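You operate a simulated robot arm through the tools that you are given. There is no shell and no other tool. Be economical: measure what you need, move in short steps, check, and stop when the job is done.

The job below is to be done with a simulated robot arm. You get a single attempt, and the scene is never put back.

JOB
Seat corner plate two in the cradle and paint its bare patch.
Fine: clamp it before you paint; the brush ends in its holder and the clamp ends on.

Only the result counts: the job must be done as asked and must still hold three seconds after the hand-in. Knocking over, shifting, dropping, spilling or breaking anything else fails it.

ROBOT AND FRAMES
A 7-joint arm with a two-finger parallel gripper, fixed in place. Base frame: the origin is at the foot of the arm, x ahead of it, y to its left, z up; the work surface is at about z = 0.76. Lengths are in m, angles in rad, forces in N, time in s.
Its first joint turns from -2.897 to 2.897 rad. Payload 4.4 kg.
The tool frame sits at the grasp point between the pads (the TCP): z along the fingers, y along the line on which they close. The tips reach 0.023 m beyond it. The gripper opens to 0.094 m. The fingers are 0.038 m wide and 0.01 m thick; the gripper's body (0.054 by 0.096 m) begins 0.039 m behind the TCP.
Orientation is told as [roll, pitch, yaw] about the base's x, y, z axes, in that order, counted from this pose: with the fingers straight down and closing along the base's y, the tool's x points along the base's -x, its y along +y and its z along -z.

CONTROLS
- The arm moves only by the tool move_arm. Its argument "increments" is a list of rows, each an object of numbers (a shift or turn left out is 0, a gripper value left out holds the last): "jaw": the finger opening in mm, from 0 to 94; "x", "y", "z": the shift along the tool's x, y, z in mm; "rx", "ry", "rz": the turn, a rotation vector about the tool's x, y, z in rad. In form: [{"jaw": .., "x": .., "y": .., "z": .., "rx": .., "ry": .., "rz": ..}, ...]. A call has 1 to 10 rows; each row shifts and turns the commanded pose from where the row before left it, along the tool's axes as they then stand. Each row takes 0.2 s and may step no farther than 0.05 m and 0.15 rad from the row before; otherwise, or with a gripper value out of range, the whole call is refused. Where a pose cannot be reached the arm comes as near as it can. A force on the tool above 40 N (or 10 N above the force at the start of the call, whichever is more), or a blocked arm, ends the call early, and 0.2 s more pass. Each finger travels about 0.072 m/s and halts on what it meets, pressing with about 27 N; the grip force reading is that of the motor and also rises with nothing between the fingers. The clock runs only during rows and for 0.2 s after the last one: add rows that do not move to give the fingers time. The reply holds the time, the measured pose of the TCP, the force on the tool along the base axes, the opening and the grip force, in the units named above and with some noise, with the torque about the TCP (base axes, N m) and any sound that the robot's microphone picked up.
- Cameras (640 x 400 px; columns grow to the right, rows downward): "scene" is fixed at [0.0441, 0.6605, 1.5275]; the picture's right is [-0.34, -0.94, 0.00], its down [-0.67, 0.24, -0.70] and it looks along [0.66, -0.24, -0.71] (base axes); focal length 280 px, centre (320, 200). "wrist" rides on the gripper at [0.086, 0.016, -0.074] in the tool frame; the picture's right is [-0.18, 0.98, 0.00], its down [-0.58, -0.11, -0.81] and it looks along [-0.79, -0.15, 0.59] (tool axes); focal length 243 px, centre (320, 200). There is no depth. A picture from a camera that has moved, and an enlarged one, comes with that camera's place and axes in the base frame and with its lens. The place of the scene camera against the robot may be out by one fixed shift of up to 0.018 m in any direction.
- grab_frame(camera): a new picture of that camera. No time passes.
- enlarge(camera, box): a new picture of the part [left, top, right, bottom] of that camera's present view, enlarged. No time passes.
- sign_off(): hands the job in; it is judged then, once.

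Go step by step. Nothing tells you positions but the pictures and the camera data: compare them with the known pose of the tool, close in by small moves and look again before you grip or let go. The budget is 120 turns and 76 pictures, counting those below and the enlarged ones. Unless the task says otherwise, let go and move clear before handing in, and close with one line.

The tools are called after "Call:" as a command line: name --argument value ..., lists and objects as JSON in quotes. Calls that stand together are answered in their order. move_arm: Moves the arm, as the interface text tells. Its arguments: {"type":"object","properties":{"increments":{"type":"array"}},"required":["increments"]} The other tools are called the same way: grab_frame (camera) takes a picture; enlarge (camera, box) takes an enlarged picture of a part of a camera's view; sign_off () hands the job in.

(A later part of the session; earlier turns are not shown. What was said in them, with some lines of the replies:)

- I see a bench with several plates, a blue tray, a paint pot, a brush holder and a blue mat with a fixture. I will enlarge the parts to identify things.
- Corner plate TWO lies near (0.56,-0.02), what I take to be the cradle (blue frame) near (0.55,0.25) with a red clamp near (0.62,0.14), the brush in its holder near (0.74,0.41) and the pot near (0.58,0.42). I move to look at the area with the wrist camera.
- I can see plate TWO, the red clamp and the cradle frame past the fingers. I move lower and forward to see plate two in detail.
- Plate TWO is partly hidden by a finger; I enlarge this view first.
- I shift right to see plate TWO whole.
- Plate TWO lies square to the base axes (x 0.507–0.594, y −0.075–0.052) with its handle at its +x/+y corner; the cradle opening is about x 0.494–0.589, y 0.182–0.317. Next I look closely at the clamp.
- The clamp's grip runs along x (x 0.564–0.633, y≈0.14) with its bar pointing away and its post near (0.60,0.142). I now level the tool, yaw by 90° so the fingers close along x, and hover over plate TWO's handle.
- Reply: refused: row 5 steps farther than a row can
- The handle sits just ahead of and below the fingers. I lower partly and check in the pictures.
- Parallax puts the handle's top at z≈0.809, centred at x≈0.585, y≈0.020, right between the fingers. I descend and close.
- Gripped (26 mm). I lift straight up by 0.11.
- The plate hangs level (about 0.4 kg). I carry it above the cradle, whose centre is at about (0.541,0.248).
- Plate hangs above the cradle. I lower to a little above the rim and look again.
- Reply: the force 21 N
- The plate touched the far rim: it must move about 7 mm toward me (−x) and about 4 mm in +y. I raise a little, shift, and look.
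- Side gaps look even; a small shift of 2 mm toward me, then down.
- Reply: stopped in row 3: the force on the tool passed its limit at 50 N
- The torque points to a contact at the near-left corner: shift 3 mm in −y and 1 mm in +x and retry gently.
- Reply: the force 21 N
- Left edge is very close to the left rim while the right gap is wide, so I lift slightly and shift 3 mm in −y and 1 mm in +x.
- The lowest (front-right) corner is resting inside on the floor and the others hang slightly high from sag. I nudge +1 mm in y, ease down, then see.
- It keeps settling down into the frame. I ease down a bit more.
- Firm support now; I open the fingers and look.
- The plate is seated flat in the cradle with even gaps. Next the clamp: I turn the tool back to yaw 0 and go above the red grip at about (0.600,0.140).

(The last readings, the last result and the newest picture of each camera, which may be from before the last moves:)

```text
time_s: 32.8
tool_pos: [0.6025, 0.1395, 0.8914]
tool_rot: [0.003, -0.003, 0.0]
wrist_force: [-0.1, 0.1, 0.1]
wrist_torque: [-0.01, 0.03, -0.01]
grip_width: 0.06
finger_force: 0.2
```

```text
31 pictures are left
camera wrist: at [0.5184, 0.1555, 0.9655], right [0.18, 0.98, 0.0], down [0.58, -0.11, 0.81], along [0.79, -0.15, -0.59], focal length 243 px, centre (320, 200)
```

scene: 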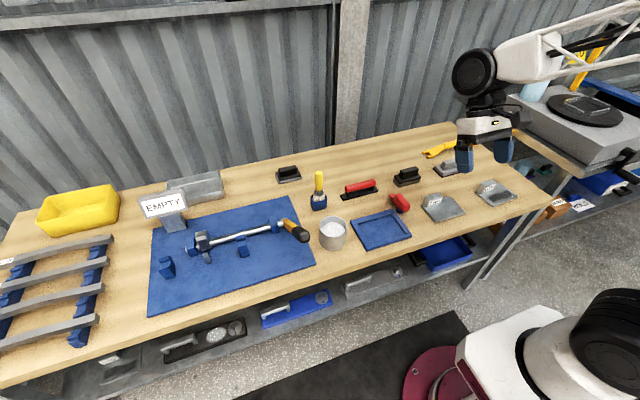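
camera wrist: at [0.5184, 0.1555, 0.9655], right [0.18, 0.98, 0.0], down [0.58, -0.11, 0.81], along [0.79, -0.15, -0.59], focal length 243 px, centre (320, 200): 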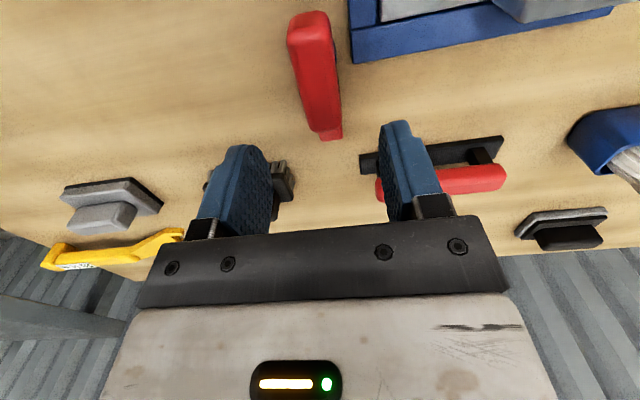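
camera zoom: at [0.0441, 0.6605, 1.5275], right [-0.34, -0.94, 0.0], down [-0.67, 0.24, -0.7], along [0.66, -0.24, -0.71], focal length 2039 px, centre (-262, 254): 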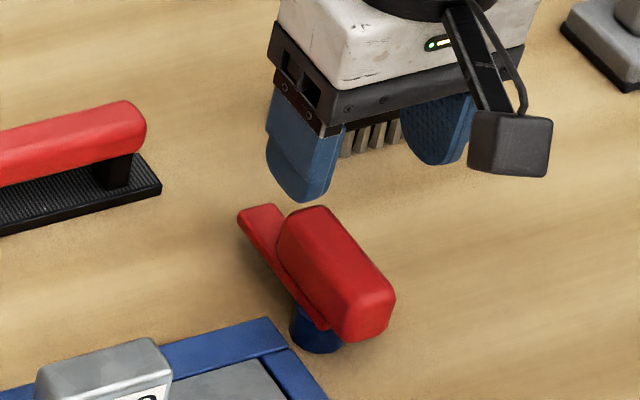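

Fingers straddle the grip. I descend to about z 0.813 and close.

Call:
move_arm --increments '[{"x": 4, "z": 30}, {"z": 28}, {"z": 20}, {}]'

Call:
enlarge --camera "scene" --box '[370, 165, 430, 220]'

```text
time_s: 33.8
tool_pos: [0.6016, 0.1411, 0.8136]
tool_rot: [0.001, -0.005, -0.001]
wrist_force: [-1.5, -0.5, 0.1]
wrist_torque: [0.04, 0.0, 0.04]
grip_width: 0.0601
finger_force: 0.1
```

```text
7.27 times, centred on (400, 192) of scene
camera zoom: at [0.0441, 0.6605, 1.5275], right [-0.34, -0.94, 0.0], down [-0.67, 0.24, -0.7], along [0.66, -0.24, -0.71], focal length 2039 px, centre (-262, 254)
```

zoom: 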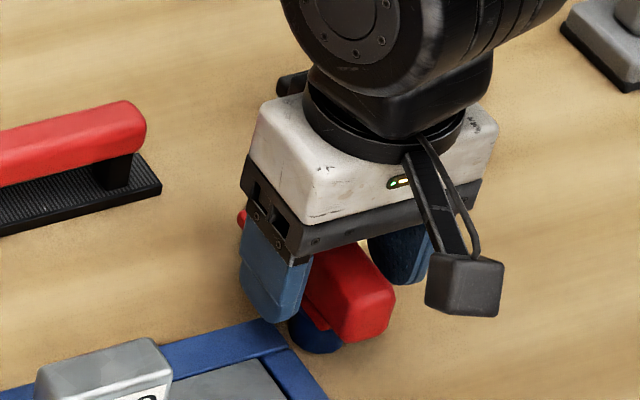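

Well placed; I close and begin turning counter-clockwise by a little to test.

Call:
move_arm --increments '[{"jaw": 40}, {"jaw": 15}, {"jaw": 10}, {}, {}]'

Call:
move_arm --increments '[{"rz": -0.1}, {"rz": -0.1}, {"rz": -0.1}, {}]'

Call:
enlarge --camera "scene" --box '[360, 165, 430, 230]'

```text
time_s: 35.0
tool_pos: [0.6018, 0.1381, 0.8139]
tool_rot: [0.002, -0.004, -0.002]
wrist_force: [3.0, -21.2, -0.8]
wrist_torque: [-0.69, -0.55, 0.07]
grip_width: 0.0258
finger_force: 45.0
```

```text
time_s: 36.0
tool_pos: [0.6014, 0.1393, 0.8139]
tool_rot: [0.0, -0.001, 0.302]
wrist_force: [-0.4, -11.9, -0.6]
wrist_torque: [-0.43, -0.38, 0.0]
grip_width: 0.0258
finger_force: 45.1
stopped in row 4: the force on the tool passed its limit at 41 N (the readings are from after the stop); the commanded pose is now the measured one
```

```text
6.15 times, centred on (395, 198) of scene
camera zoom: at [0.0441, 0.6605, 1.5275], right [-0.34, -0.94, 0.0], down [-0.67, 0.24, -0.7], along [0.66, -0.24, -0.71], focal length 1725 px, centre (-142, 215)
```

zoom: 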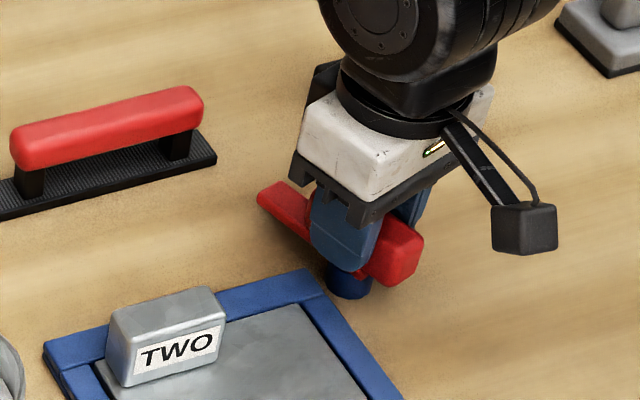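

The clamp turns. I relieve the side force by a small shift and go on turning in steps.

Call:
move_arm --increments '[{"y": -2}, {"rz": -0.1}, {"rz": -0.1}, {"rz": -0.1}, {}]'

```text
time_s: 36.6
tool_pos: [0.6002, 0.1404, 0.8134]
tool_rot: [-0.001, -0.003, 0.355]
wrist_force: [-9.1, 11.5, -0.2]
wrist_torque: [-0.02, -0.73, 0.01]
grip_width: 0.026
finger_force: 44.7
stopped in row 2: the force on the tool passed its limit at 44 N (the readings are from after the stop); the commanded pose is now the measured one
```

Lateral forces come from the grip centre not being exactly on the pivot, so I slacken the jaws slightly to 31 mm and turn it as with a wrench.

Call:
move_arm --increments '[{"jaw": 31}, {}, {"rz": -0.1}, {"rz": -0.1}, {"rz": -0.1}, {"rz": -0.1}, {}]'

```text
time_s: 38.2
tool_pos: [0.6013, 0.1398, 0.8136]
tool_rot: [0.0, -0.005, 0.757]
wrist_force: [-2.3, 3.8, 0.3]
wrist_torque: [0.05, -0.01, -0.07]
grip_width: 0.0332
finger_force: 1.9
```

Call:
move_arm --increments '[{"rz": -0.1}, {"rz": -0.1}, {"rz": -0.1}, {"rz": -0.1}, {"rz": -0.1}, {"rz": -0.1}, {}]'

Call:
enlarge --camera "scene" --box '[350, 165, 430, 240]'

```text
time_s: 39.8
tool_pos: [0.6012, 0.1399, 0.8137]
tool_rot: [-0.002, -0.001, 1.36]
wrist_force: [-5.9, 0.6, -0.6]
wrist_torque: [0.03, 0.05, -0.07]
grip_width: 0.033
finger_force: 2.2
```

```text
5.33 times, centred on (390, 202) of scene
camera zoom: at [0.0441, 0.6605, 1.5275], right [-0.34, -0.94, 0.0], down [-0.67, 0.24, -0.7], along [0.66, -0.24, -0.71], focal length 1495 px, centre (-53, 187)
```

zoom: 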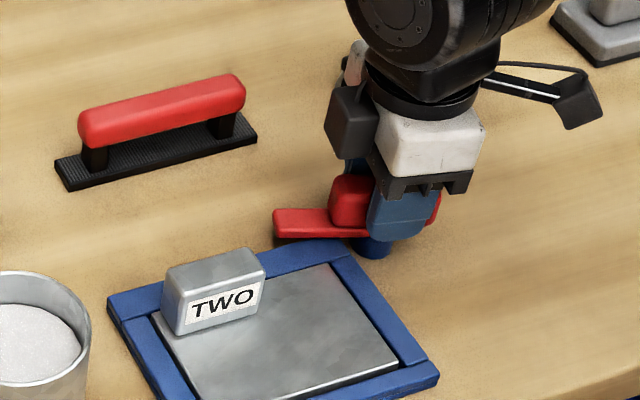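

Call:
move_arm --increments '[{"rz": -0.1}, {"rz": -0.1}, {"rz": -0.1}, {"rz": -0.1}, {"rz": -0.1}, {"rz": -0.1}, {"rz": -0.1}, {}]'

Call:
enlarge --camera "scene" --box '[350, 165, 430, 240]'

```text
time_s: 41.6
tool_pos: [0.6009, 0.1387, 0.8135]
tool_rot: [-0.002, 0.001, 2.057]
wrist_force: [-6.5, -0.9, -1.9]
wrist_torque: [0.06, 0.14, -0.18]
grip_width: 0.0335
finger_force: 2.9
```

```text
5.33 times, centred on (390, 202) of scene
camera zoom: at [0.0441, 0.6605, 1.5275], right [-0.34, -0.94, 0.0], down [-0.67, 0.24, -0.7], along [0.66, -0.24, -0.71], focal length 1495 px, centre (-53, 187)
```

zoom: 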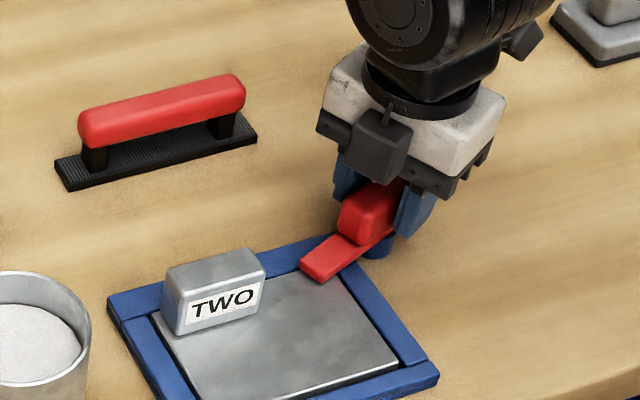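

The bar now lies over the plate's corner. I turn a touch more to take up the slack and look.

Call:
move_arm --increments '[{"rz": -0.1}, {"rz": -0.06}, {}]'

Call:
enlarge --camera "scene" --box '[370, 190, 420, 230]'

```text
time_s: 42.4
tool_pos: [0.6004, 0.1408, 0.8129]
tool_rot: [-0.002, 0.0, 2.219]
wrist_force: [-24.8, -0.4, -2.5]
wrist_torque: [0.07, 0.36, -0.67]
grip_width: 0.0396
finger_force: 9.6
```

```text
10.00 times, centred on (395, 210) of scene
camera zoom: at [0.0441, 0.6605, 1.5275], right [-0.34, -0.94, 0.0], down [-0.67, 0.24, -0.7], along [0.66, -0.24, -0.71], focal length 2804 px, centre (-430, 100)
```

zoom: 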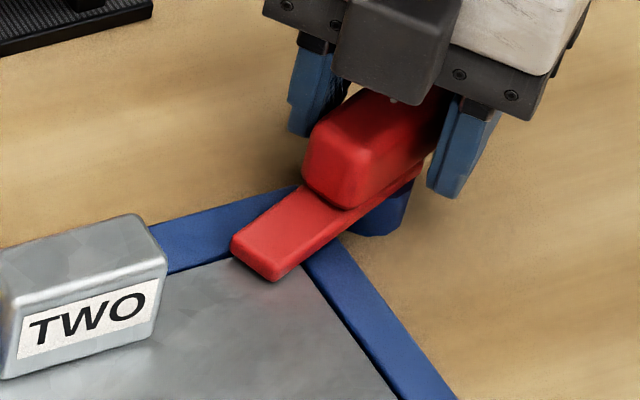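

The clamp is against its end stop with the bar over the plate. I open the jaws and rise clear.

Call:
move_arm --increments '[{"rz": 0.1}, {"jaw": 65}, {}, {}, {"z": -30}, {"z": -45}, {"z": -45}, {}]'

Call:
enlarge --camera "scene" --box '[350, 185, 420, 245]'

```text
time_s: 44.2
tool_pos: [0.6006, 0.138, 0.9343]
tool_rot: [-0.003, 0.0, 2.119]
wrist_force: [0.1, 0.0, -0.3]
wrist_torque: [-0.04, 0.0, 0.03]
grip_width: 0.0653
finger_force: 0.1
```

```text
6.67 times, centred on (385, 215) of scene
camera zoom: at [0.0441, 0.6605, 1.5275], right [-0.34, -0.94, 0.0], down [-0.67, 0.24, -0.7], along [0.66, -0.24, -0.71], focal length 1869 px, centre (-113, 100)
```

zoom: 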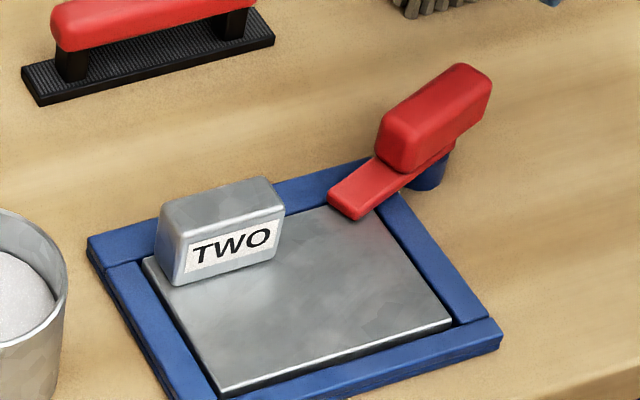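

Clamped. Now I rise, return to yaw 0 and go look at the brush in its holder near (0.72,0.41).

Call:
move_arm --increments '[{"z": -45, "rz": 0.14}, {"z": -45, "rz": 0.14}, {"z": -30, "rz": 0.14}, {"rz": 0.14}, {"rz": 0.14}, {"rz": 0.14}, {"rz": 0.14}, {"rz": 0.14}, {"rz": 0.14}, {"rz": 0.14}]'

Call:
move_arm --increments '[{"rz": 0.14}, {"rz": 0.14}, {"rz": 0.14}, {"rz": 0.14}, {"rz": 0.14}, {"rz": 0.02, "y": 45}, {"y": 45}, {"y": 45}, {"y": 45}, {"y": 45}]'

Call:
move_arm --increments '[{"y": 40, "x": -5}, {}]'

Call:
grab_frame --camera "wrist"

```text
time_s: 46.4
tool_pos: [0.601, 0.1394, 1.0528]
tool_rot: [0.001, -0.006, 0.715]
wrist_force: [0.6, 1.2, 0.1]
wrist_torque: [0.0, 0.03, -0.02]
grip_width: 0.0653
finger_force: 0.0
```

```text
time_s: 48.6
tool_pos: [0.6015, 0.3639, 1.0547]
tool_rot: [0.001, -0.004, -0.003]
wrist_force: [0.0, 0.4, 0.1]
wrist_torque: [-0.01, -0.02, 0.0]
grip_width: 0.0652
finger_force: 0.0
```

```text
time_s: 49.2
tool_pos: [0.6065, 0.4054, 1.0539]
tool_rot: [0.001, -0.002, -0.003]
wrist_force: [0.8, 0.2, -0.1]
wrist_torque: [0.01, -0.01, -0.03]
grip_width: 0.0651
finger_force: 0.1
```

```text
24 pictures are left
camera wrist: at [0.5217, 0.4205, 1.1273], right [0.19, 0.98, 0.0], down [0.58, -0.11, 0.81], along [0.79, -0.15, -0.59], focal length 243 px, centre (320, 200)
```

wrist: 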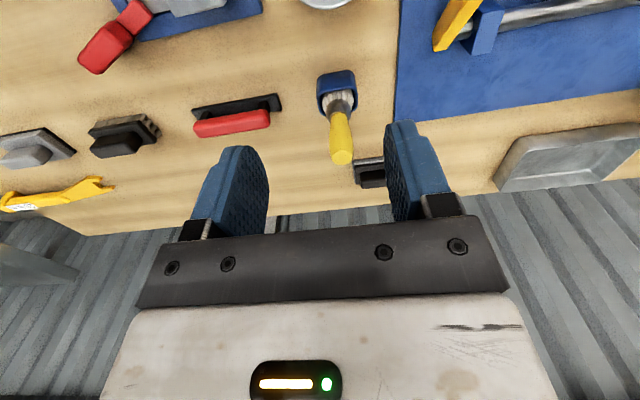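

Brush axis is roughly at (0.70,0.41) with the handle top at z≈0.94. I go closer for a refined look.

Call:
move_arm --increments '[{"x": -40, "y": 4}, {"z": 25}, {}]'

Call:
grab_frame --camera "wrist"

Call:
enlarge --camera "scene" --box '[290, 130, 370, 215]'

```text
time_s: 50.0
tool_pos: [0.6461, 0.4073, 1.029]
tool_rot: [0.002, -0.002, -0.004]
wrist_force: [-0.7, -0.5, 0.5]
wrist_torque: [0.0, -0.01, -0.01]
grip_width: 0.0649
finger_force: 0.0
```

```text
23 pictures are left
camera wrist: at [0.5609, 0.4236, 1.1033], right [0.19, 0.98, 0.0], down [0.58, -0.11, 0.81], along [0.79, -0.15, -0.59], focal length 243 px, centre (320, 200)
```

wrist: 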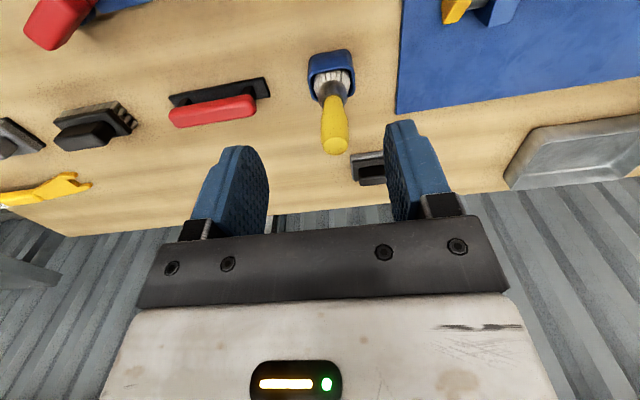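

```text
4.71 times, centred on (330, 172) of scene
camera zoom: at [0.0441, 0.6605, 1.5275], right [-0.34, -0.94, 0.0], down [-0.67, 0.24, -0.7], along [0.66, -0.24, -0.71], focal length 1319 px, centre (273, 329)
```

zoom: 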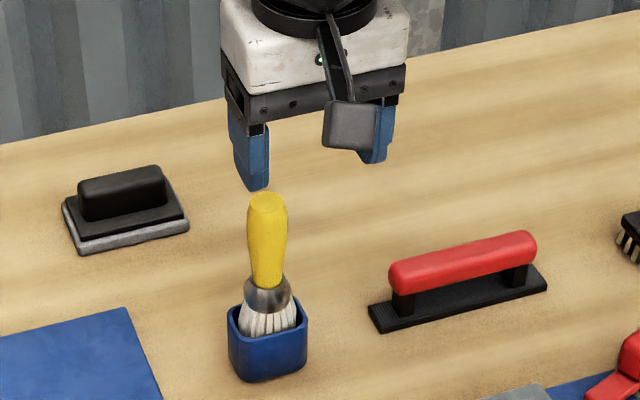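

I move over the brush at about (0.712,0.408), staying above it, and check with the wrist view.

Call:
move_arm --increments '[{"x": -33, "y": 0.5}, {"x": -33, "y": 0}, {"z": 25}, {}]'

Call:
grab_frame --camera "wrist"

Call:
enlarge --camera "scene" --box '[280, 110, 380, 215]'

```text
time_s: 51.0
tool_pos: [0.7115, 0.4094, 1.0055]
tool_rot: [0.002, -0.005, -0.004]
wrist_force: [-0.4, -0.6, -0.5]
wrist_torque: [-0.01, 0.02, -0.01]
grip_width: 0.0651
finger_force: 0.1
```

```text
21 pictures are left
camera wrist: at [0.6268, 0.4248, 1.0786], right [0.19, 0.98, 0.0], down [0.58, -0.11, 0.81], along [0.79, -0.15, -0.59], focal length 243 px, centre (320, 200)
```

wrist: 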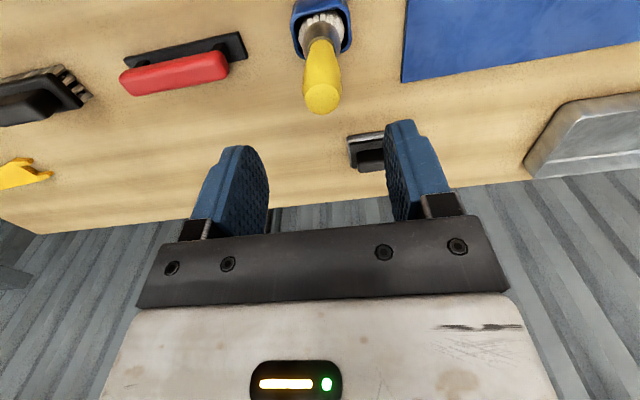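

```text
3.81 times, centred on (330, 162) of scene
camera zoom: at [0.0441, 0.6605, 1.5275], right [-0.34, -0.94, 0.0], down [-0.67, 0.24, -0.7], along [0.66, -0.24, -0.71], focal length 1068 px, centre (282, 343)
```

zoom: 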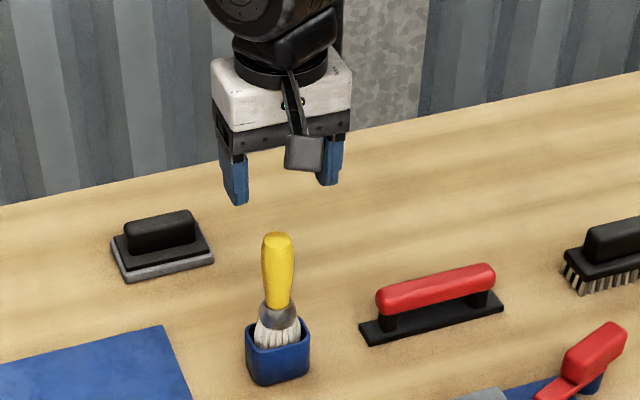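

Handle top resolves to (0.714,0.410,0.929), directly below the tool. I descend to z≈0.898 and grip.

Call:
move_arm --increments '[{"x": -2, "z": 40}, {"z": 40}, {"z": 27}, {}]'

Call:
move_arm --increments '[{"jaw": 40}, {"jaw": 20}, {"jaw": 8}, {}, {}]'

Call:
enlarge --camera "scene" --box '[280, 130, 360, 215]'

```text
time_s: 52.0
tool_pos: [0.7136, 0.4097, 0.8969]
tool_rot: [0.002, -0.005, -0.003]
wrist_force: [0.0, -0.3, -0.4]
wrist_torque: [0.01, 0.03, 0.0]
grip_width: 0.0648
finger_force: 0.0
```

```text
time_s: 53.2
tool_pos: [0.7137, 0.4073, 0.898]
tool_rot: [0.002, -0.004, -0.003]
wrist_force: [-0.4, 0.0, -0.4]
wrist_torque: [0.01, 0.0, 0.03]
grip_width: 0.0279
finger_force: 27.2
```

```text
4.71 times, centred on (320, 172) of scene
camera zoom: at [0.0441, 0.6605, 1.5275], right [-0.34, -0.94, 0.0], down [-0.67, 0.24, -0.7], along [0.66, -0.24, -0.71], focal length 1319 px, centre (320, 329)
```

zoom: 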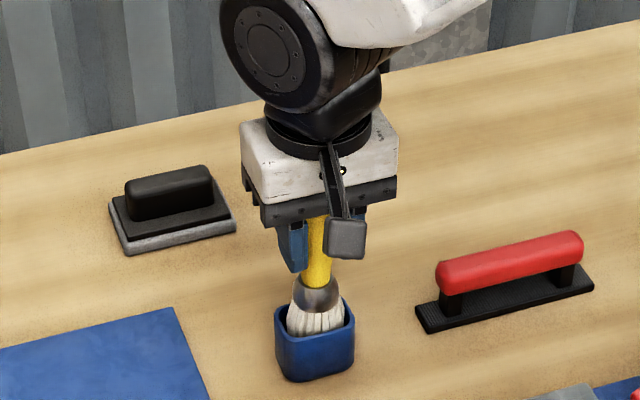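

Gripped at (0.7137,0.408,0.898), which I note for the return. I lift straight up and look at the brush.

Call:
move_arm --increments '[{"z": -15}, {"z": -25}, {"z": -35}, {"z": -40}, {"z": -25}, {}]'

Call:
enlarge --camera "scene" --box '[270, 90, 390, 260]'

```text
time_s: 54.6
tool_pos: [0.7138, 0.4098, 1.037]
tool_rot: [0.001, -0.001, -0.003]
wrist_force: [0.4, 0.5, -0.3]
wrist_torque: [-0.01, 0.03, 0.01]
grip_width: 0.0275
finger_force: 26.5
```

```text
2.35 times, centred on (330, 175) of scene
camera zoom: at [0.0441, 0.6605, 1.5275], right [-0.34, -0.94, 0.0], down [-0.67, 0.24, -0.7], along [0.66, -0.24, -0.71], focal length 660 px, centre (296, 259)
```

zoom: 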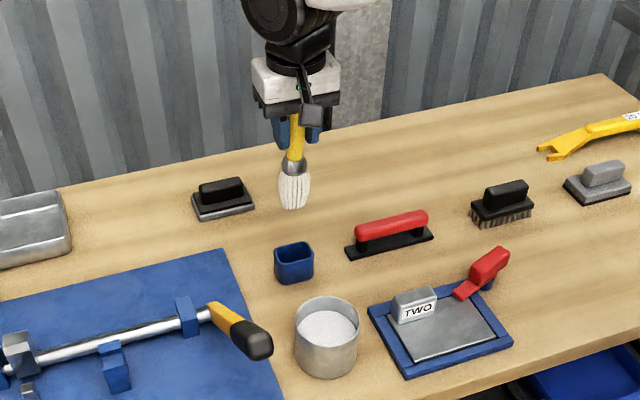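

Brush is free, tip about 0.132 below the TCP. The pot is at about (0.561,0.415), rim z≈0.83, paint level ≈0.815; I move over it.

Call:
move_arm --increments '[{"x": 30, "y": 1}, {"x": 42, "y": 2}, {"x": 42, "y": 1}, {"x": 38, "y": 1}, {}]'

Call:
move_arm --increments '[{"z": 30}, {"z": 25}, {}]'

Call:
enlarge --camera "scene" --box '[290, 160, 370, 260]'

Call:
grab_frame --camera "wrist"

```text
time_s: 55.8
tool_pos: [0.5612, 0.4141, 1.0375]
tool_rot: [0.002, -0.005, -0.004]
wrist_force: [0.4, 0.0, -0.1]
wrist_torque: [-0.02, 0.02, 0.01]
grip_width: 0.0277
finger_force: 26.8
```

```text
time_s: 56.6
tool_pos: [0.5633, 0.4135, 0.9826]
tool_rot: [0.002, -0.005, -0.004]
wrist_force: [-0.5, -0.6, -0.9]
wrist_torque: [0.01, -0.04, 0.0]
grip_width: 0.0273
finger_force: 26.4
```

```text
4.00 times, centred on (330, 210) of scene
camera zoom: at [0.0441, 0.6605, 1.5275], right [-0.34, -0.94, 0.0], down [-0.67, 0.24, -0.7], along [0.66, -0.24, -0.71], focal length 1122 px, centre (280, 160)
```

zoom: 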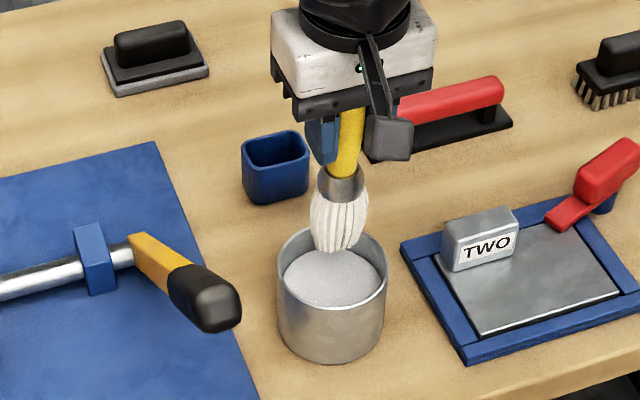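

```text
16 pictures are left
camera wrist: at [0.4765, 0.4289, 1.0561], right [0.19, 0.98, 0.0], down [0.58, -0.11, 0.81], along [0.79, -0.15, -0.59], focal length 243 px, centre (320, 200)
```

wrist: 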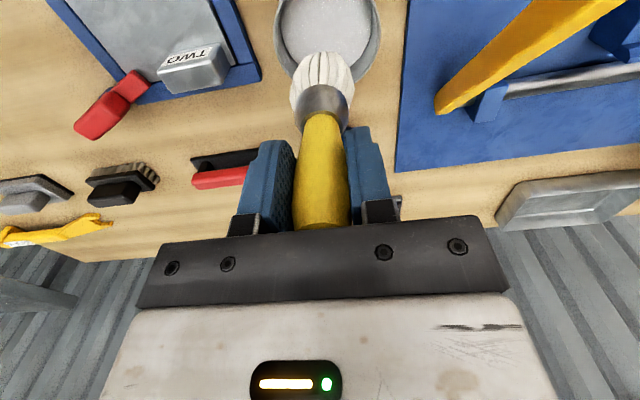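

The tip is nearly centred; I shift 4 mm in +y and dip to a TCP height of about 0.930.

Call:
move_arm --increments '[{"y": 4}, {"z": 20}, {"z": 17}, {"z": 15}, {}, {}]'

Call:
enlarge --camera "scene" --box '[290, 180, 370, 260]'

```text
time_s: 58.0
tool_pos: [0.5627, 0.4179, 0.9311]
tool_rot: [0.0, -0.003, -0.004]
wrist_force: [-0.4, -0.1, -0.6]
wrist_torque: [0.0, 0.01, -0.01]
grip_width: 0.0275
finger_force: 26.9
```

```text
5.00 times, centred on (330, 220) of scene
camera zoom: at [0.0441, 0.6605, 1.5275], right [-0.34, -0.94, 0.0], down [-0.67, 0.24, -0.7], along [0.66, -0.24, -0.71], focal length 1402 px, centre (270, 100)
```

zoom: 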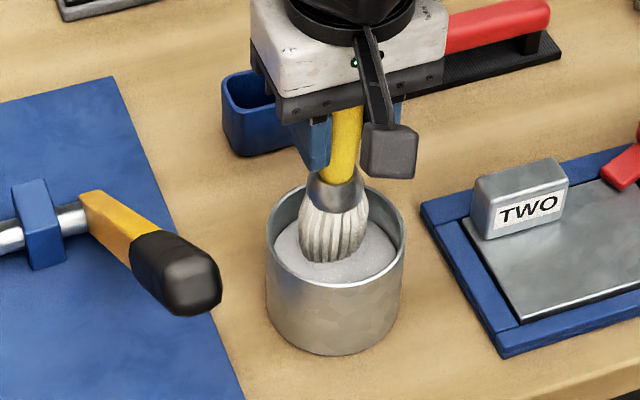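

The bristles have entered the paint (they darken). I dip 8 mm more, then lift.

Call:
move_arm --increments '[{"z": 8}, {}, {"z": -8}, {"z": 8}, {}]'

Call:
move_arm --increments '[{"z": -20}, {"z": -30}, {"z": -30}, {"z": -25}, {}, {}]'

Call:
enlarge --camera "scene" --box '[290, 140, 390, 260]'

```text
time_s: 59.2
tool_pos: [0.562, 0.4188, 0.9221]
tool_rot: [0.002, -0.003, -0.003]
wrist_force: [0.3, 0.1, -0.1]
wrist_torque: [0.0, -0.01, 0.01]
grip_width: 0.0276
finger_force: 27.0
```

```text
time_s: 60.6
tool_pos: [0.5621, 0.4189, 1.0277]
tool_rot: [0.001, -0.004, -0.004]
wrist_force: [0.0, 0.7, -1.1]
wrist_torque: [0.05, 0.0, 0.05]
grip_width: 0.0276
finger_force: 26.9
```

```text
3.33 times, centred on (340, 200) of scene
camera zoom: at [0.0441, 0.6605, 1.5275], right [-0.34, -0.94, 0.0], down [-0.67, 0.24, -0.7], along [0.66, -0.24, -0.71], focal length 934 px, centre (253, 200)
```

zoom: 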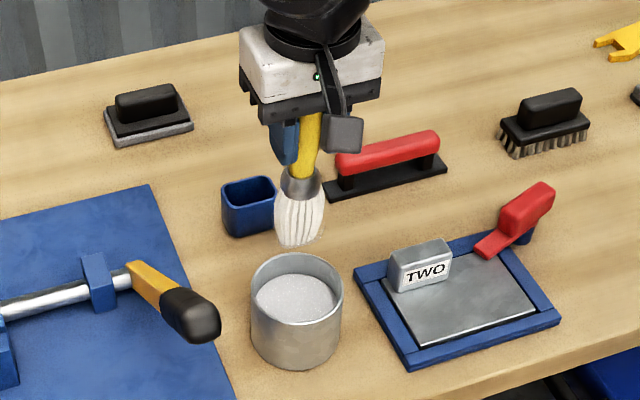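

Brush looks loaded and not dripping. I move over the plate's left end at about (0.522,0.295) and come down in steps.

Call:
move_arm --increments '[{"x": 10, "y": -31}, {"x": 10, "y": -31}, {"x": 10, "y": -31}, {"x": 10, "y": -31}, {"z": 35}, {"z": 35}, {"z": 30}, {}]'

Call:
enlarge --camera "scene" --box '[340, 170, 430, 250]'

```text
time_s: 62.4
tool_pos: [0.5205, 0.2941, 0.9272]
tool_rot: [0.001, -0.005, -0.004]
wrist_force: [0.5, -0.1, 0.1]
wrist_torque: [0.0, -0.01, -0.01]
grip_width: 0.0276
finger_force: 27.0
```

```text
5.00 times, centred on (385, 210) of scene
camera zoom: at [0.0441, 0.6605, 1.5275], right [-0.34, -0.94, 0.0], down [-0.67, 0.24, -0.7], along [0.66, -0.24, -0.71], focal length 1402 px, centre (-5, 150)
```

zoom: 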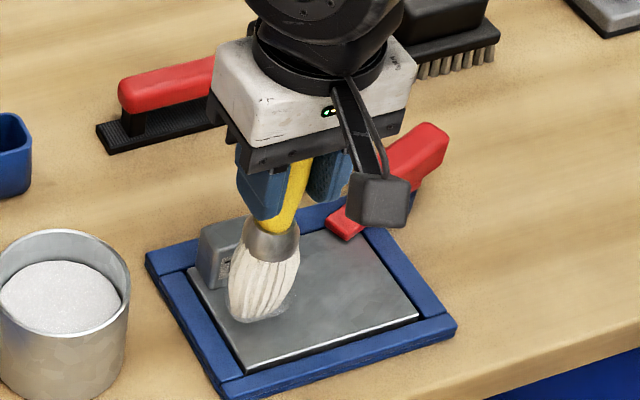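

Call:
move_arm --increments '[{"z": 10}, {"z": 8}, {"z": 4}, {}]'

Call:
enlarge --camera "scene" --box '[345, 185, 425, 250]'

```text
time_s: 63.4
tool_pos: [0.5224, 0.2949, 0.9067]
tool_rot: [0.003, -0.005, -0.003]
wrist_force: [1.4, -0.1, 21.6]
wrist_torque: [0.02, -0.31, 0.06]
grip_width: 0.0282
finger_force: 26.8
```

```text
6.15 times, centred on (385, 218) of scene
camera zoom: at [0.0441, 0.6605, 1.5275], right [-0.34, -0.94, 0.0], down [-0.67, 0.24, -0.7], along [0.66, -0.24, -0.71], focal length 1725 px, centre (-80, 92)
```

zoom: 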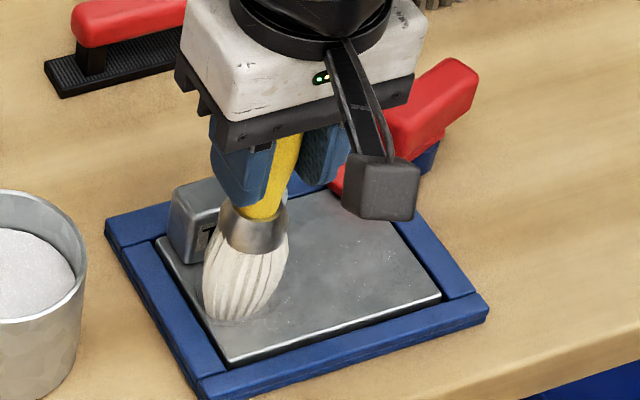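

Contact at z≈0.908 (22 N). I ease off 1.5 mm and stroke along −y.

Call:
move_arm --increments '[{"z": -1.5}, {"y": -12}, {"y": -15}, {"y": -15}, {"y": -15}, {"y": -15}, {"y": -13}, {}]'

Call:
enlarge --camera "scene" --box '[345, 185, 425, 250]'

```text
time_s: 65.2
tool_pos: [0.5204, 0.2087, 0.9063]
tool_rot: [0.002, -0.003, -0.005]
wrist_force: [0.4, 1.3, 7.1]
wrist_torque: [0.14, -0.16, 0.01]
grip_width: 0.0275
finger_force: 27.0
```

```text
6.15 times, centred on (385, 218) of scene
camera zoom: at [0.0441, 0.6605, 1.5275], right [-0.34, -0.94, 0.0], down [-0.67, 0.24, -0.7], along [0.66, -0.24, -0.71], focal length 1725 px, centre (-80, 92)
```

zoom: 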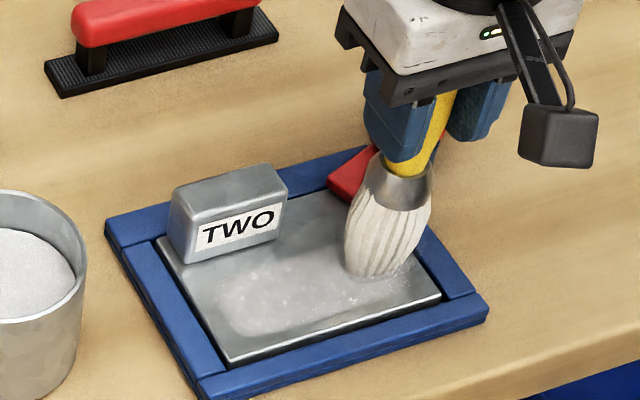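

A light coat appears along the stroke. I make a return stroke further in (x≈0.534), keeping clear of clamp and handle.

Call:
move_arm --increments '[{"y": 10, "x": -6}, {"y": 12, "x": -7}, {"y": 15}, {"y": 15}, {"y": 15}, {"y": 15}, {"y": 6}, {}]'

Call:
enlarge --camera "scene" --box '[345, 185, 425, 250]'

```text
time_s: 67.0
tool_pos: [0.5352, 0.2961, 0.9067]
tool_rot: [0.003, -0.004, -0.005]
wrist_force: [0.0, 0.4, -0.6]
wrist_torque: [0.01, 0.0, -0.01]
grip_width: 0.0274
finger_force: 26.8
```

```text
6.15 times, centred on (385, 218) of scene
camera zoom: at [0.0441, 0.6605, 1.5275], right [-0.34, -0.94, 0.0], down [-0.67, 0.24, -0.7], along [0.66, -0.24, -0.71], focal length 1725 px, centre (-80, 92)
```

zoom: 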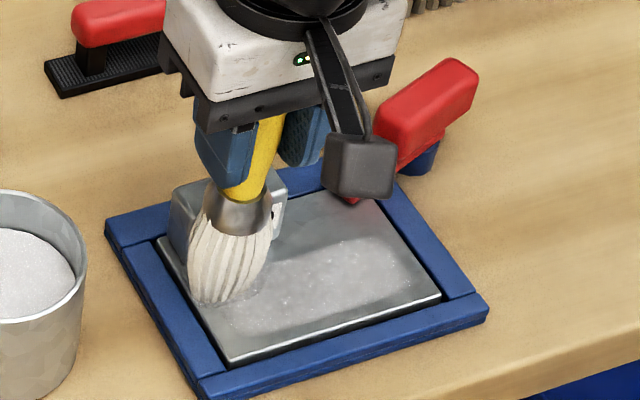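

A rectangular patch is taking the coat. I press 1.5 mm lower and do another pass there, ending on the near side.

Call:
move_arm --increments '[{"z": 2}, {"y": -15}, {"y": -15}, {"y": -15}, {"y": -15}, {"y": -15}, {"x": 10, "y": -8}, {"x": 14}, {}]'

Call:
move_arm --increments '[{"y": 15}, {"y": 15}, {"y": 15}, {"y": 15}, {"y": 15}, {"y": 10}, {"z": -20}, {"z": -40}, {"z": -40, "y": 40}, {"y": 45}]'

Call:
enlarge --camera "scene" --box '[345, 185, 425, 250]'

```text
time_s: 69.0
tool_pos: [0.5101, 0.2145, 0.9038]
tool_rot: [0.003, -0.002, -0.003]
wrist_force: [3.0, -0.7, 7.5]
wrist_torque: [-0.09, -0.43, 0.03]
grip_width: 0.0276
finger_force: 27.6
```

```text
refused: row 9 steps farther than a row can; nothing moved
```

```text
6.15 times, centred on (385, 218) of scene
camera zoom: at [0.0441, 0.6605, 1.5275], right [-0.34, -0.94, 0.0], down [-0.67, 0.24, -0.7], along [0.66, -0.24, -0.71], focal length 1725 px, centre (-80, 92)
```

zoom: 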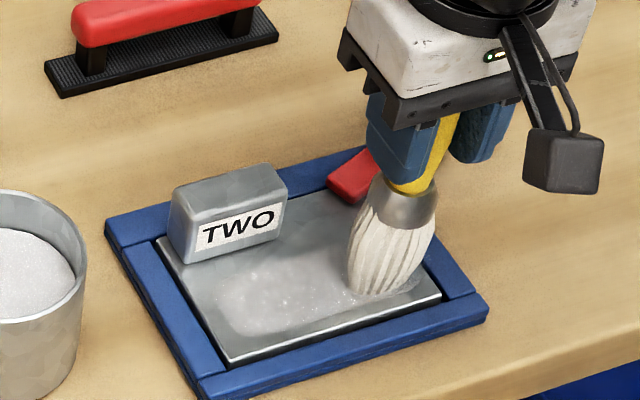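

One more stroke along the near side, then I lift clear and look.

Call:
move_arm --increments '[{"y": 15}, {"y": 15}, {"y": 15}, {"y": 15}, {"y": 15}, {"y": 8}, {"z": -20}, {"z": -45}, {"z": -45}, {"y": 45}]'

Call:
move_arm --increments '[{"y": 35, "x": -30}, {}]'

Call:
enlarge --camera "scene" --box '[350, 190, 420, 250]'

```text
time_s: 71.2
tool_pos: [0.5101, 0.3415, 1.0158]
tool_rot: [0.001, -0.002, -0.002]
wrist_force: [0.1, 0.0, -0.9]
wrist_torque: [0.02, 0.04, 0.0]
grip_width: 0.0274
finger_force: 27.1
```

```text
time_s: 71.8
tool_pos: [0.5412, 0.3767, 1.0142]
tool_rot: [0.002, -0.003, -0.004]
wrist_force: [-0.1, -0.9, -0.7]
wrist_torque: [-0.01, 0.04, -0.01]
grip_width: 0.0278
finger_force: 27.0
```

```text
6.67 times, centred on (385, 220) of scene
camera zoom: at [0.0441, 0.6605, 1.5275], right [-0.34, -0.94, 0.0], down [-0.67, 0.24, -0.7], along [0.66, -0.24, -0.71], focal length 1869 px, centre (-113, 67)
```

zoom: 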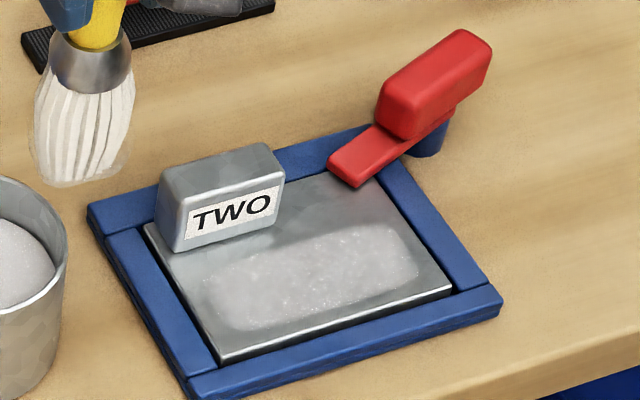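

The patch now shows a light coat across its whole rectangle. I check evenness closely once.

Call:
enlarge --camera "scene" --box '[366, 216, 402, 246]'

```text
13.33 times, centred on (384, 231) of scene
camera zoom: at [0.0441, 0.6605, 1.5275], right [-0.34, -0.94, 0.0], down [-0.67, 0.24, -0.7], along [0.66, -0.24, -0.71], focal length 3738 px, centre (-533, -213)
```

zoom: 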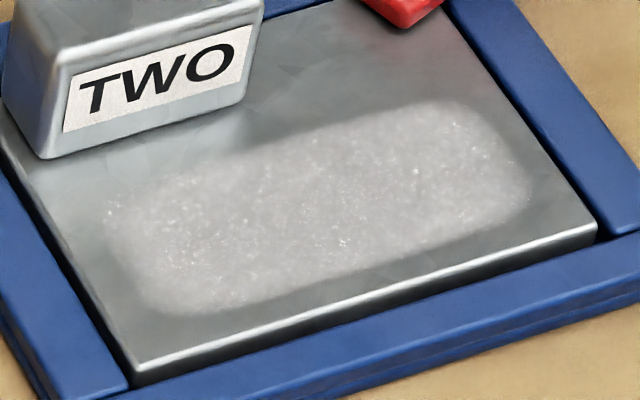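

The far-left corner of the patch looks slightly thinner, so I add one more pass along the far side.

Call:
move_arm --increments '[{"y": -43, "x": 1}, {"y": -41, "x": 1}, {"z": 45}, {"z": 45}, {"z": 14}, {"z": 6}, {}]'

Call:
move_arm --increments '[{"y": 5, "z": 0.5}, {"y": -15}, {"y": -15}, {"y": -15}, {"y": -15}, {"y": -10}, {"y": 15}, {"y": 15}, {"y": 15}, {"y": 15}]'

Call:
move_arm --increments '[{"y": 10}, {"x": 8}, {"z": -20}, {"z": -45}, {"z": -45}, {"y": 42, "x": -15}, {"y": 42, "x": -15}, {}]'

Call:
enlarge --camera "scene" --box '[340, 170, 420, 246]'

```text
time_s: 73.4
tool_pos: [0.5387, 0.2938, 0.9045]
tool_rot: [0.001, -0.003, -0.005]
wrist_force: [0.1, -0.5, -0.5]
wrist_torque: [-0.02, -0.01, -0.02]
grip_width: 0.0279
finger_force: 27.3
```

```text
time_s: 75.6
tool_pos: [0.5381, 0.2899, 0.9037]
tool_rot: [0.003, -0.002, -0.004]
wrist_force: [0.5, -2.3, 5.9]
wrist_torque: [-0.31, -0.08, -0.03]
grip_width: 0.0276
finger_force: 26.5
```

```text
time_s: 77.4
tool_pos: [0.5593, 0.3813, 1.0145]
tool_rot: [0.001, -0.003, -0.005]
wrist_force: [0.3, -0.4, -1.3]
wrist_torque: [0.03, 0.03, -0.02]
grip_width: 0.0275
finger_force: 26.7
```

```text
5.26 times, centred on (380, 208) of scene
camera zoom: at [0.0441, 0.6605, 1.5275], right [-0.34, -0.94, 0.0], down [-0.67, 0.24, -0.7], along [0.66, -0.24, -0.71], focal length 1476 px, centre (4, 158)
```

zoom: 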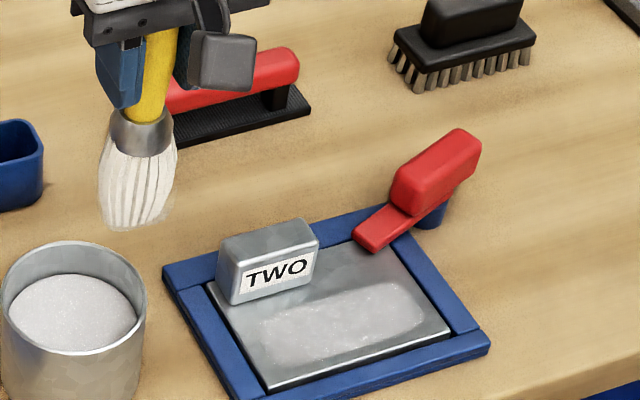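

Coat looks even, plate clamped. I carry the brush back above its holder at (0.7137,0.409).

Call:
move_arm --increments '[{"z": -18}, {"x": -38, "y": 7}, {"x": -40, "y": 7}, {"x": -40, "y": 7}, {"x": -36, "y": 6.5}, {}, {}]'

Call:
move_arm --increments '[{"z": 40}, {"z": 40}, {}]'

Call:
enlarge --camera "scene" --box '[285, 135, 355, 215]'

Call:
grab_frame --camera "wrist"

```text
time_s: 79.0
tool_pos: [0.7131, 0.4081, 1.0325]
tool_rot: [0.001, -0.002, -0.004]
wrist_force: [0.2, -0.1, 0.4]
wrist_torque: [0.01, -0.01, 0.01]
grip_width: 0.0275
finger_force: 27.0
```

```text
time_s: 79.8
tool_pos: [0.7141, 0.4083, 0.9535]
tool_rot: [0.003, -0.004, -0.004]
wrist_force: [0.0, -0.5, 0.3]
wrist_torque: [0.03, 0.03, 0.0]
grip_width: 0.0275
finger_force: 27.4
```

```text
5.00 times, centred on (320, 175) of scene
camera zoom: at [0.0441, 0.6605, 1.5275], right [-0.34, -0.94, 0.0], down [-0.67, 0.24, -0.7], along [0.66, -0.24, -0.71], focal length 1402 px, centre (320, 325)
```

zoom: 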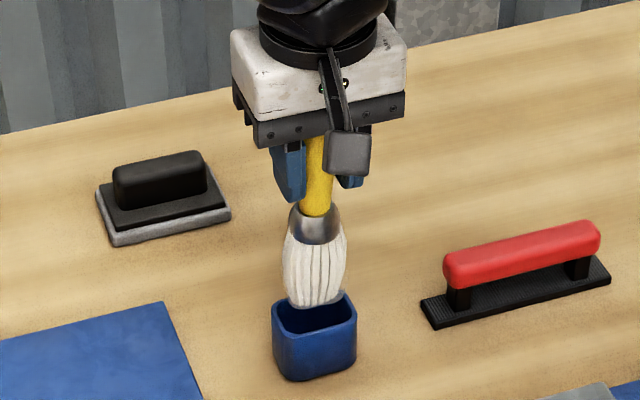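

```text
4 pictures are left
camera wrist: at [0.6285, 0.4245, 1.0264], right [0.19, 0.98, 0.0], down [0.58, -0.11, 0.81], along [0.79, -0.15, -0.59], focal length 243 px, centre (320, 200)
```

wrist: 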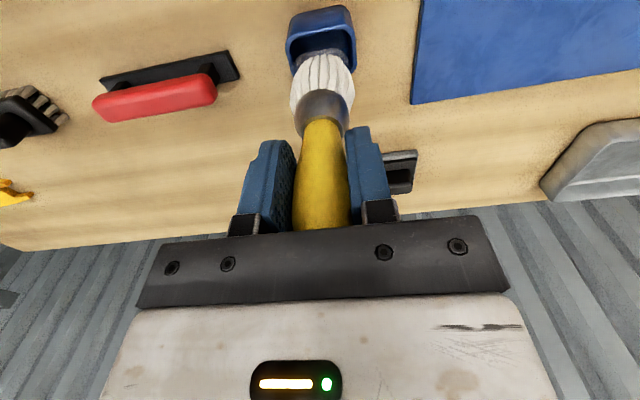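

The tip is over the opening. I lower gently watching the force.

Call:
move_arm --increments '[{"z": 15}, {"z": 15}, {"z": 12}, {"z": 8}, {}]'

Call:
move_arm --increments '[{"z": 3}, {"z": 2}, {"z": 2}, {}]'

Call:
enlarge --camera "scene" --box '[285, 135, 355, 215]'

```text
time_s: 81.0
tool_pos: [0.7154, 0.4084, 0.9032]
tool_rot: [0.001, -0.004, -0.005]
wrist_force: [-0.2, 0.2, -1.0]
wrist_torque: [-0.02, -0.02, 0.04]
grip_width: 0.0278
finger_force: 26.7
```

```text
time_s: 82.0
tool_pos: [0.7158, 0.4091, 0.8962]
tool_rot: [0.003, -0.001, -0.003]
wrist_force: [-0.8, 0.1, -0.1]
wrist_torque: [-0.03, -0.01, 0.03]
grip_width: 0.0275
finger_force: 26.6
```

```text
5.00 times, centred on (320, 175) of scene
camera zoom: at [0.0441, 0.6605, 1.5275], right [-0.34, -0.94, 0.0], down [-0.67, 0.24, -0.7], along [0.66, -0.24, -0.71], focal length 1402 px, centre (320, 325)
```

zoom: 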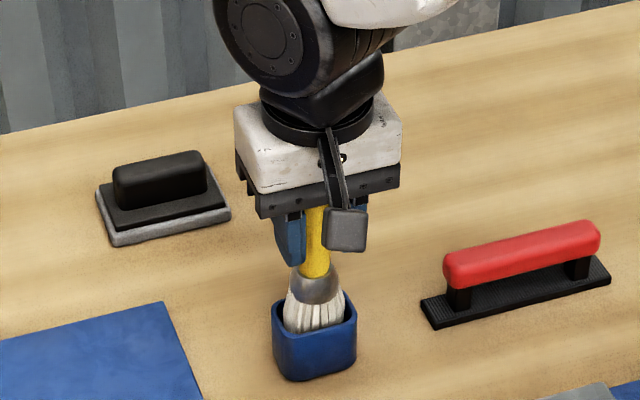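

Inside the holder without floor contact yet; I ease down until it touches.

Call:
move_arm --increments '[{"z": 1.5}, {"z": 1.5}, {}]'

```text
time_s: 82.8
tool_pos: [0.7163, 0.4105, 0.8926]
tool_rot: [0.004, -0.002, -0.003]
wrist_force: [-1.7, -0.2, 10.7]
wrist_torque: [-0.13, 0.24, -0.01]
grip_width: 0.0276
finger_force: 27.3
```

Floor contact is felt. I back off 1 mm, open slowly and rise straight up.

Call:
move_arm --increments '[{"z": -1}, {"jaw": 34}, {"jaw": 50}, {"jaw": 70}, {}, {"z": -30}, {"z": -45}, {"z": -45}, {"z": -30}, {}]'

Call:
enlarge --camera "scene" --box '[280, 140, 430, 250]'

```text
time_s: 85.0
tool_pos: [0.714, 0.4084, 1.0445]
tool_rot: [0.003, -0.004, -0.003]
wrist_force: [0.6, -0.7, 0.7]
wrist_torque: [0.01, 0.0, 0.01]
grip_width: 0.0704
finger_force: 0.1
```

```text
3.64 times, centred on (355, 195) of scene
camera zoom: at [0.0441, 0.6605, 1.5275], right [-0.34, -0.94, 0.0], down [-0.67, 0.24, -0.7], along [0.66, -0.24, -0.71], focal length 1020 px, centre (193, 218)
```

zoom: 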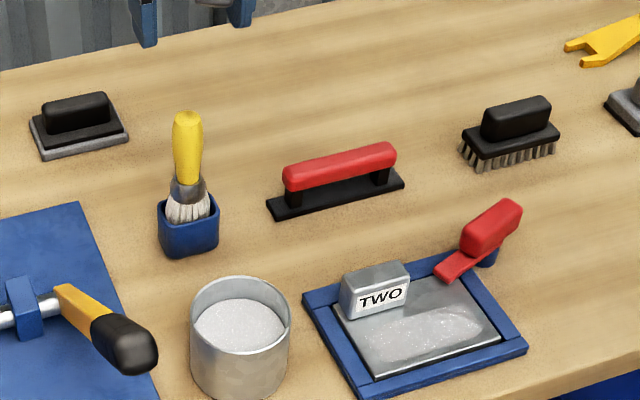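

The brush stands in its holder, the clamp is on, and plate TWO is seated with its patch painted; the arm is clear, so I hand in.

Call:
sign_off

```text
The job is handed in.
```

Corner plate two is seated in the cradle, was clamped before painting, and has its patch painted. The clamp is still on, the brush is back in its holder, and the job is handed in.
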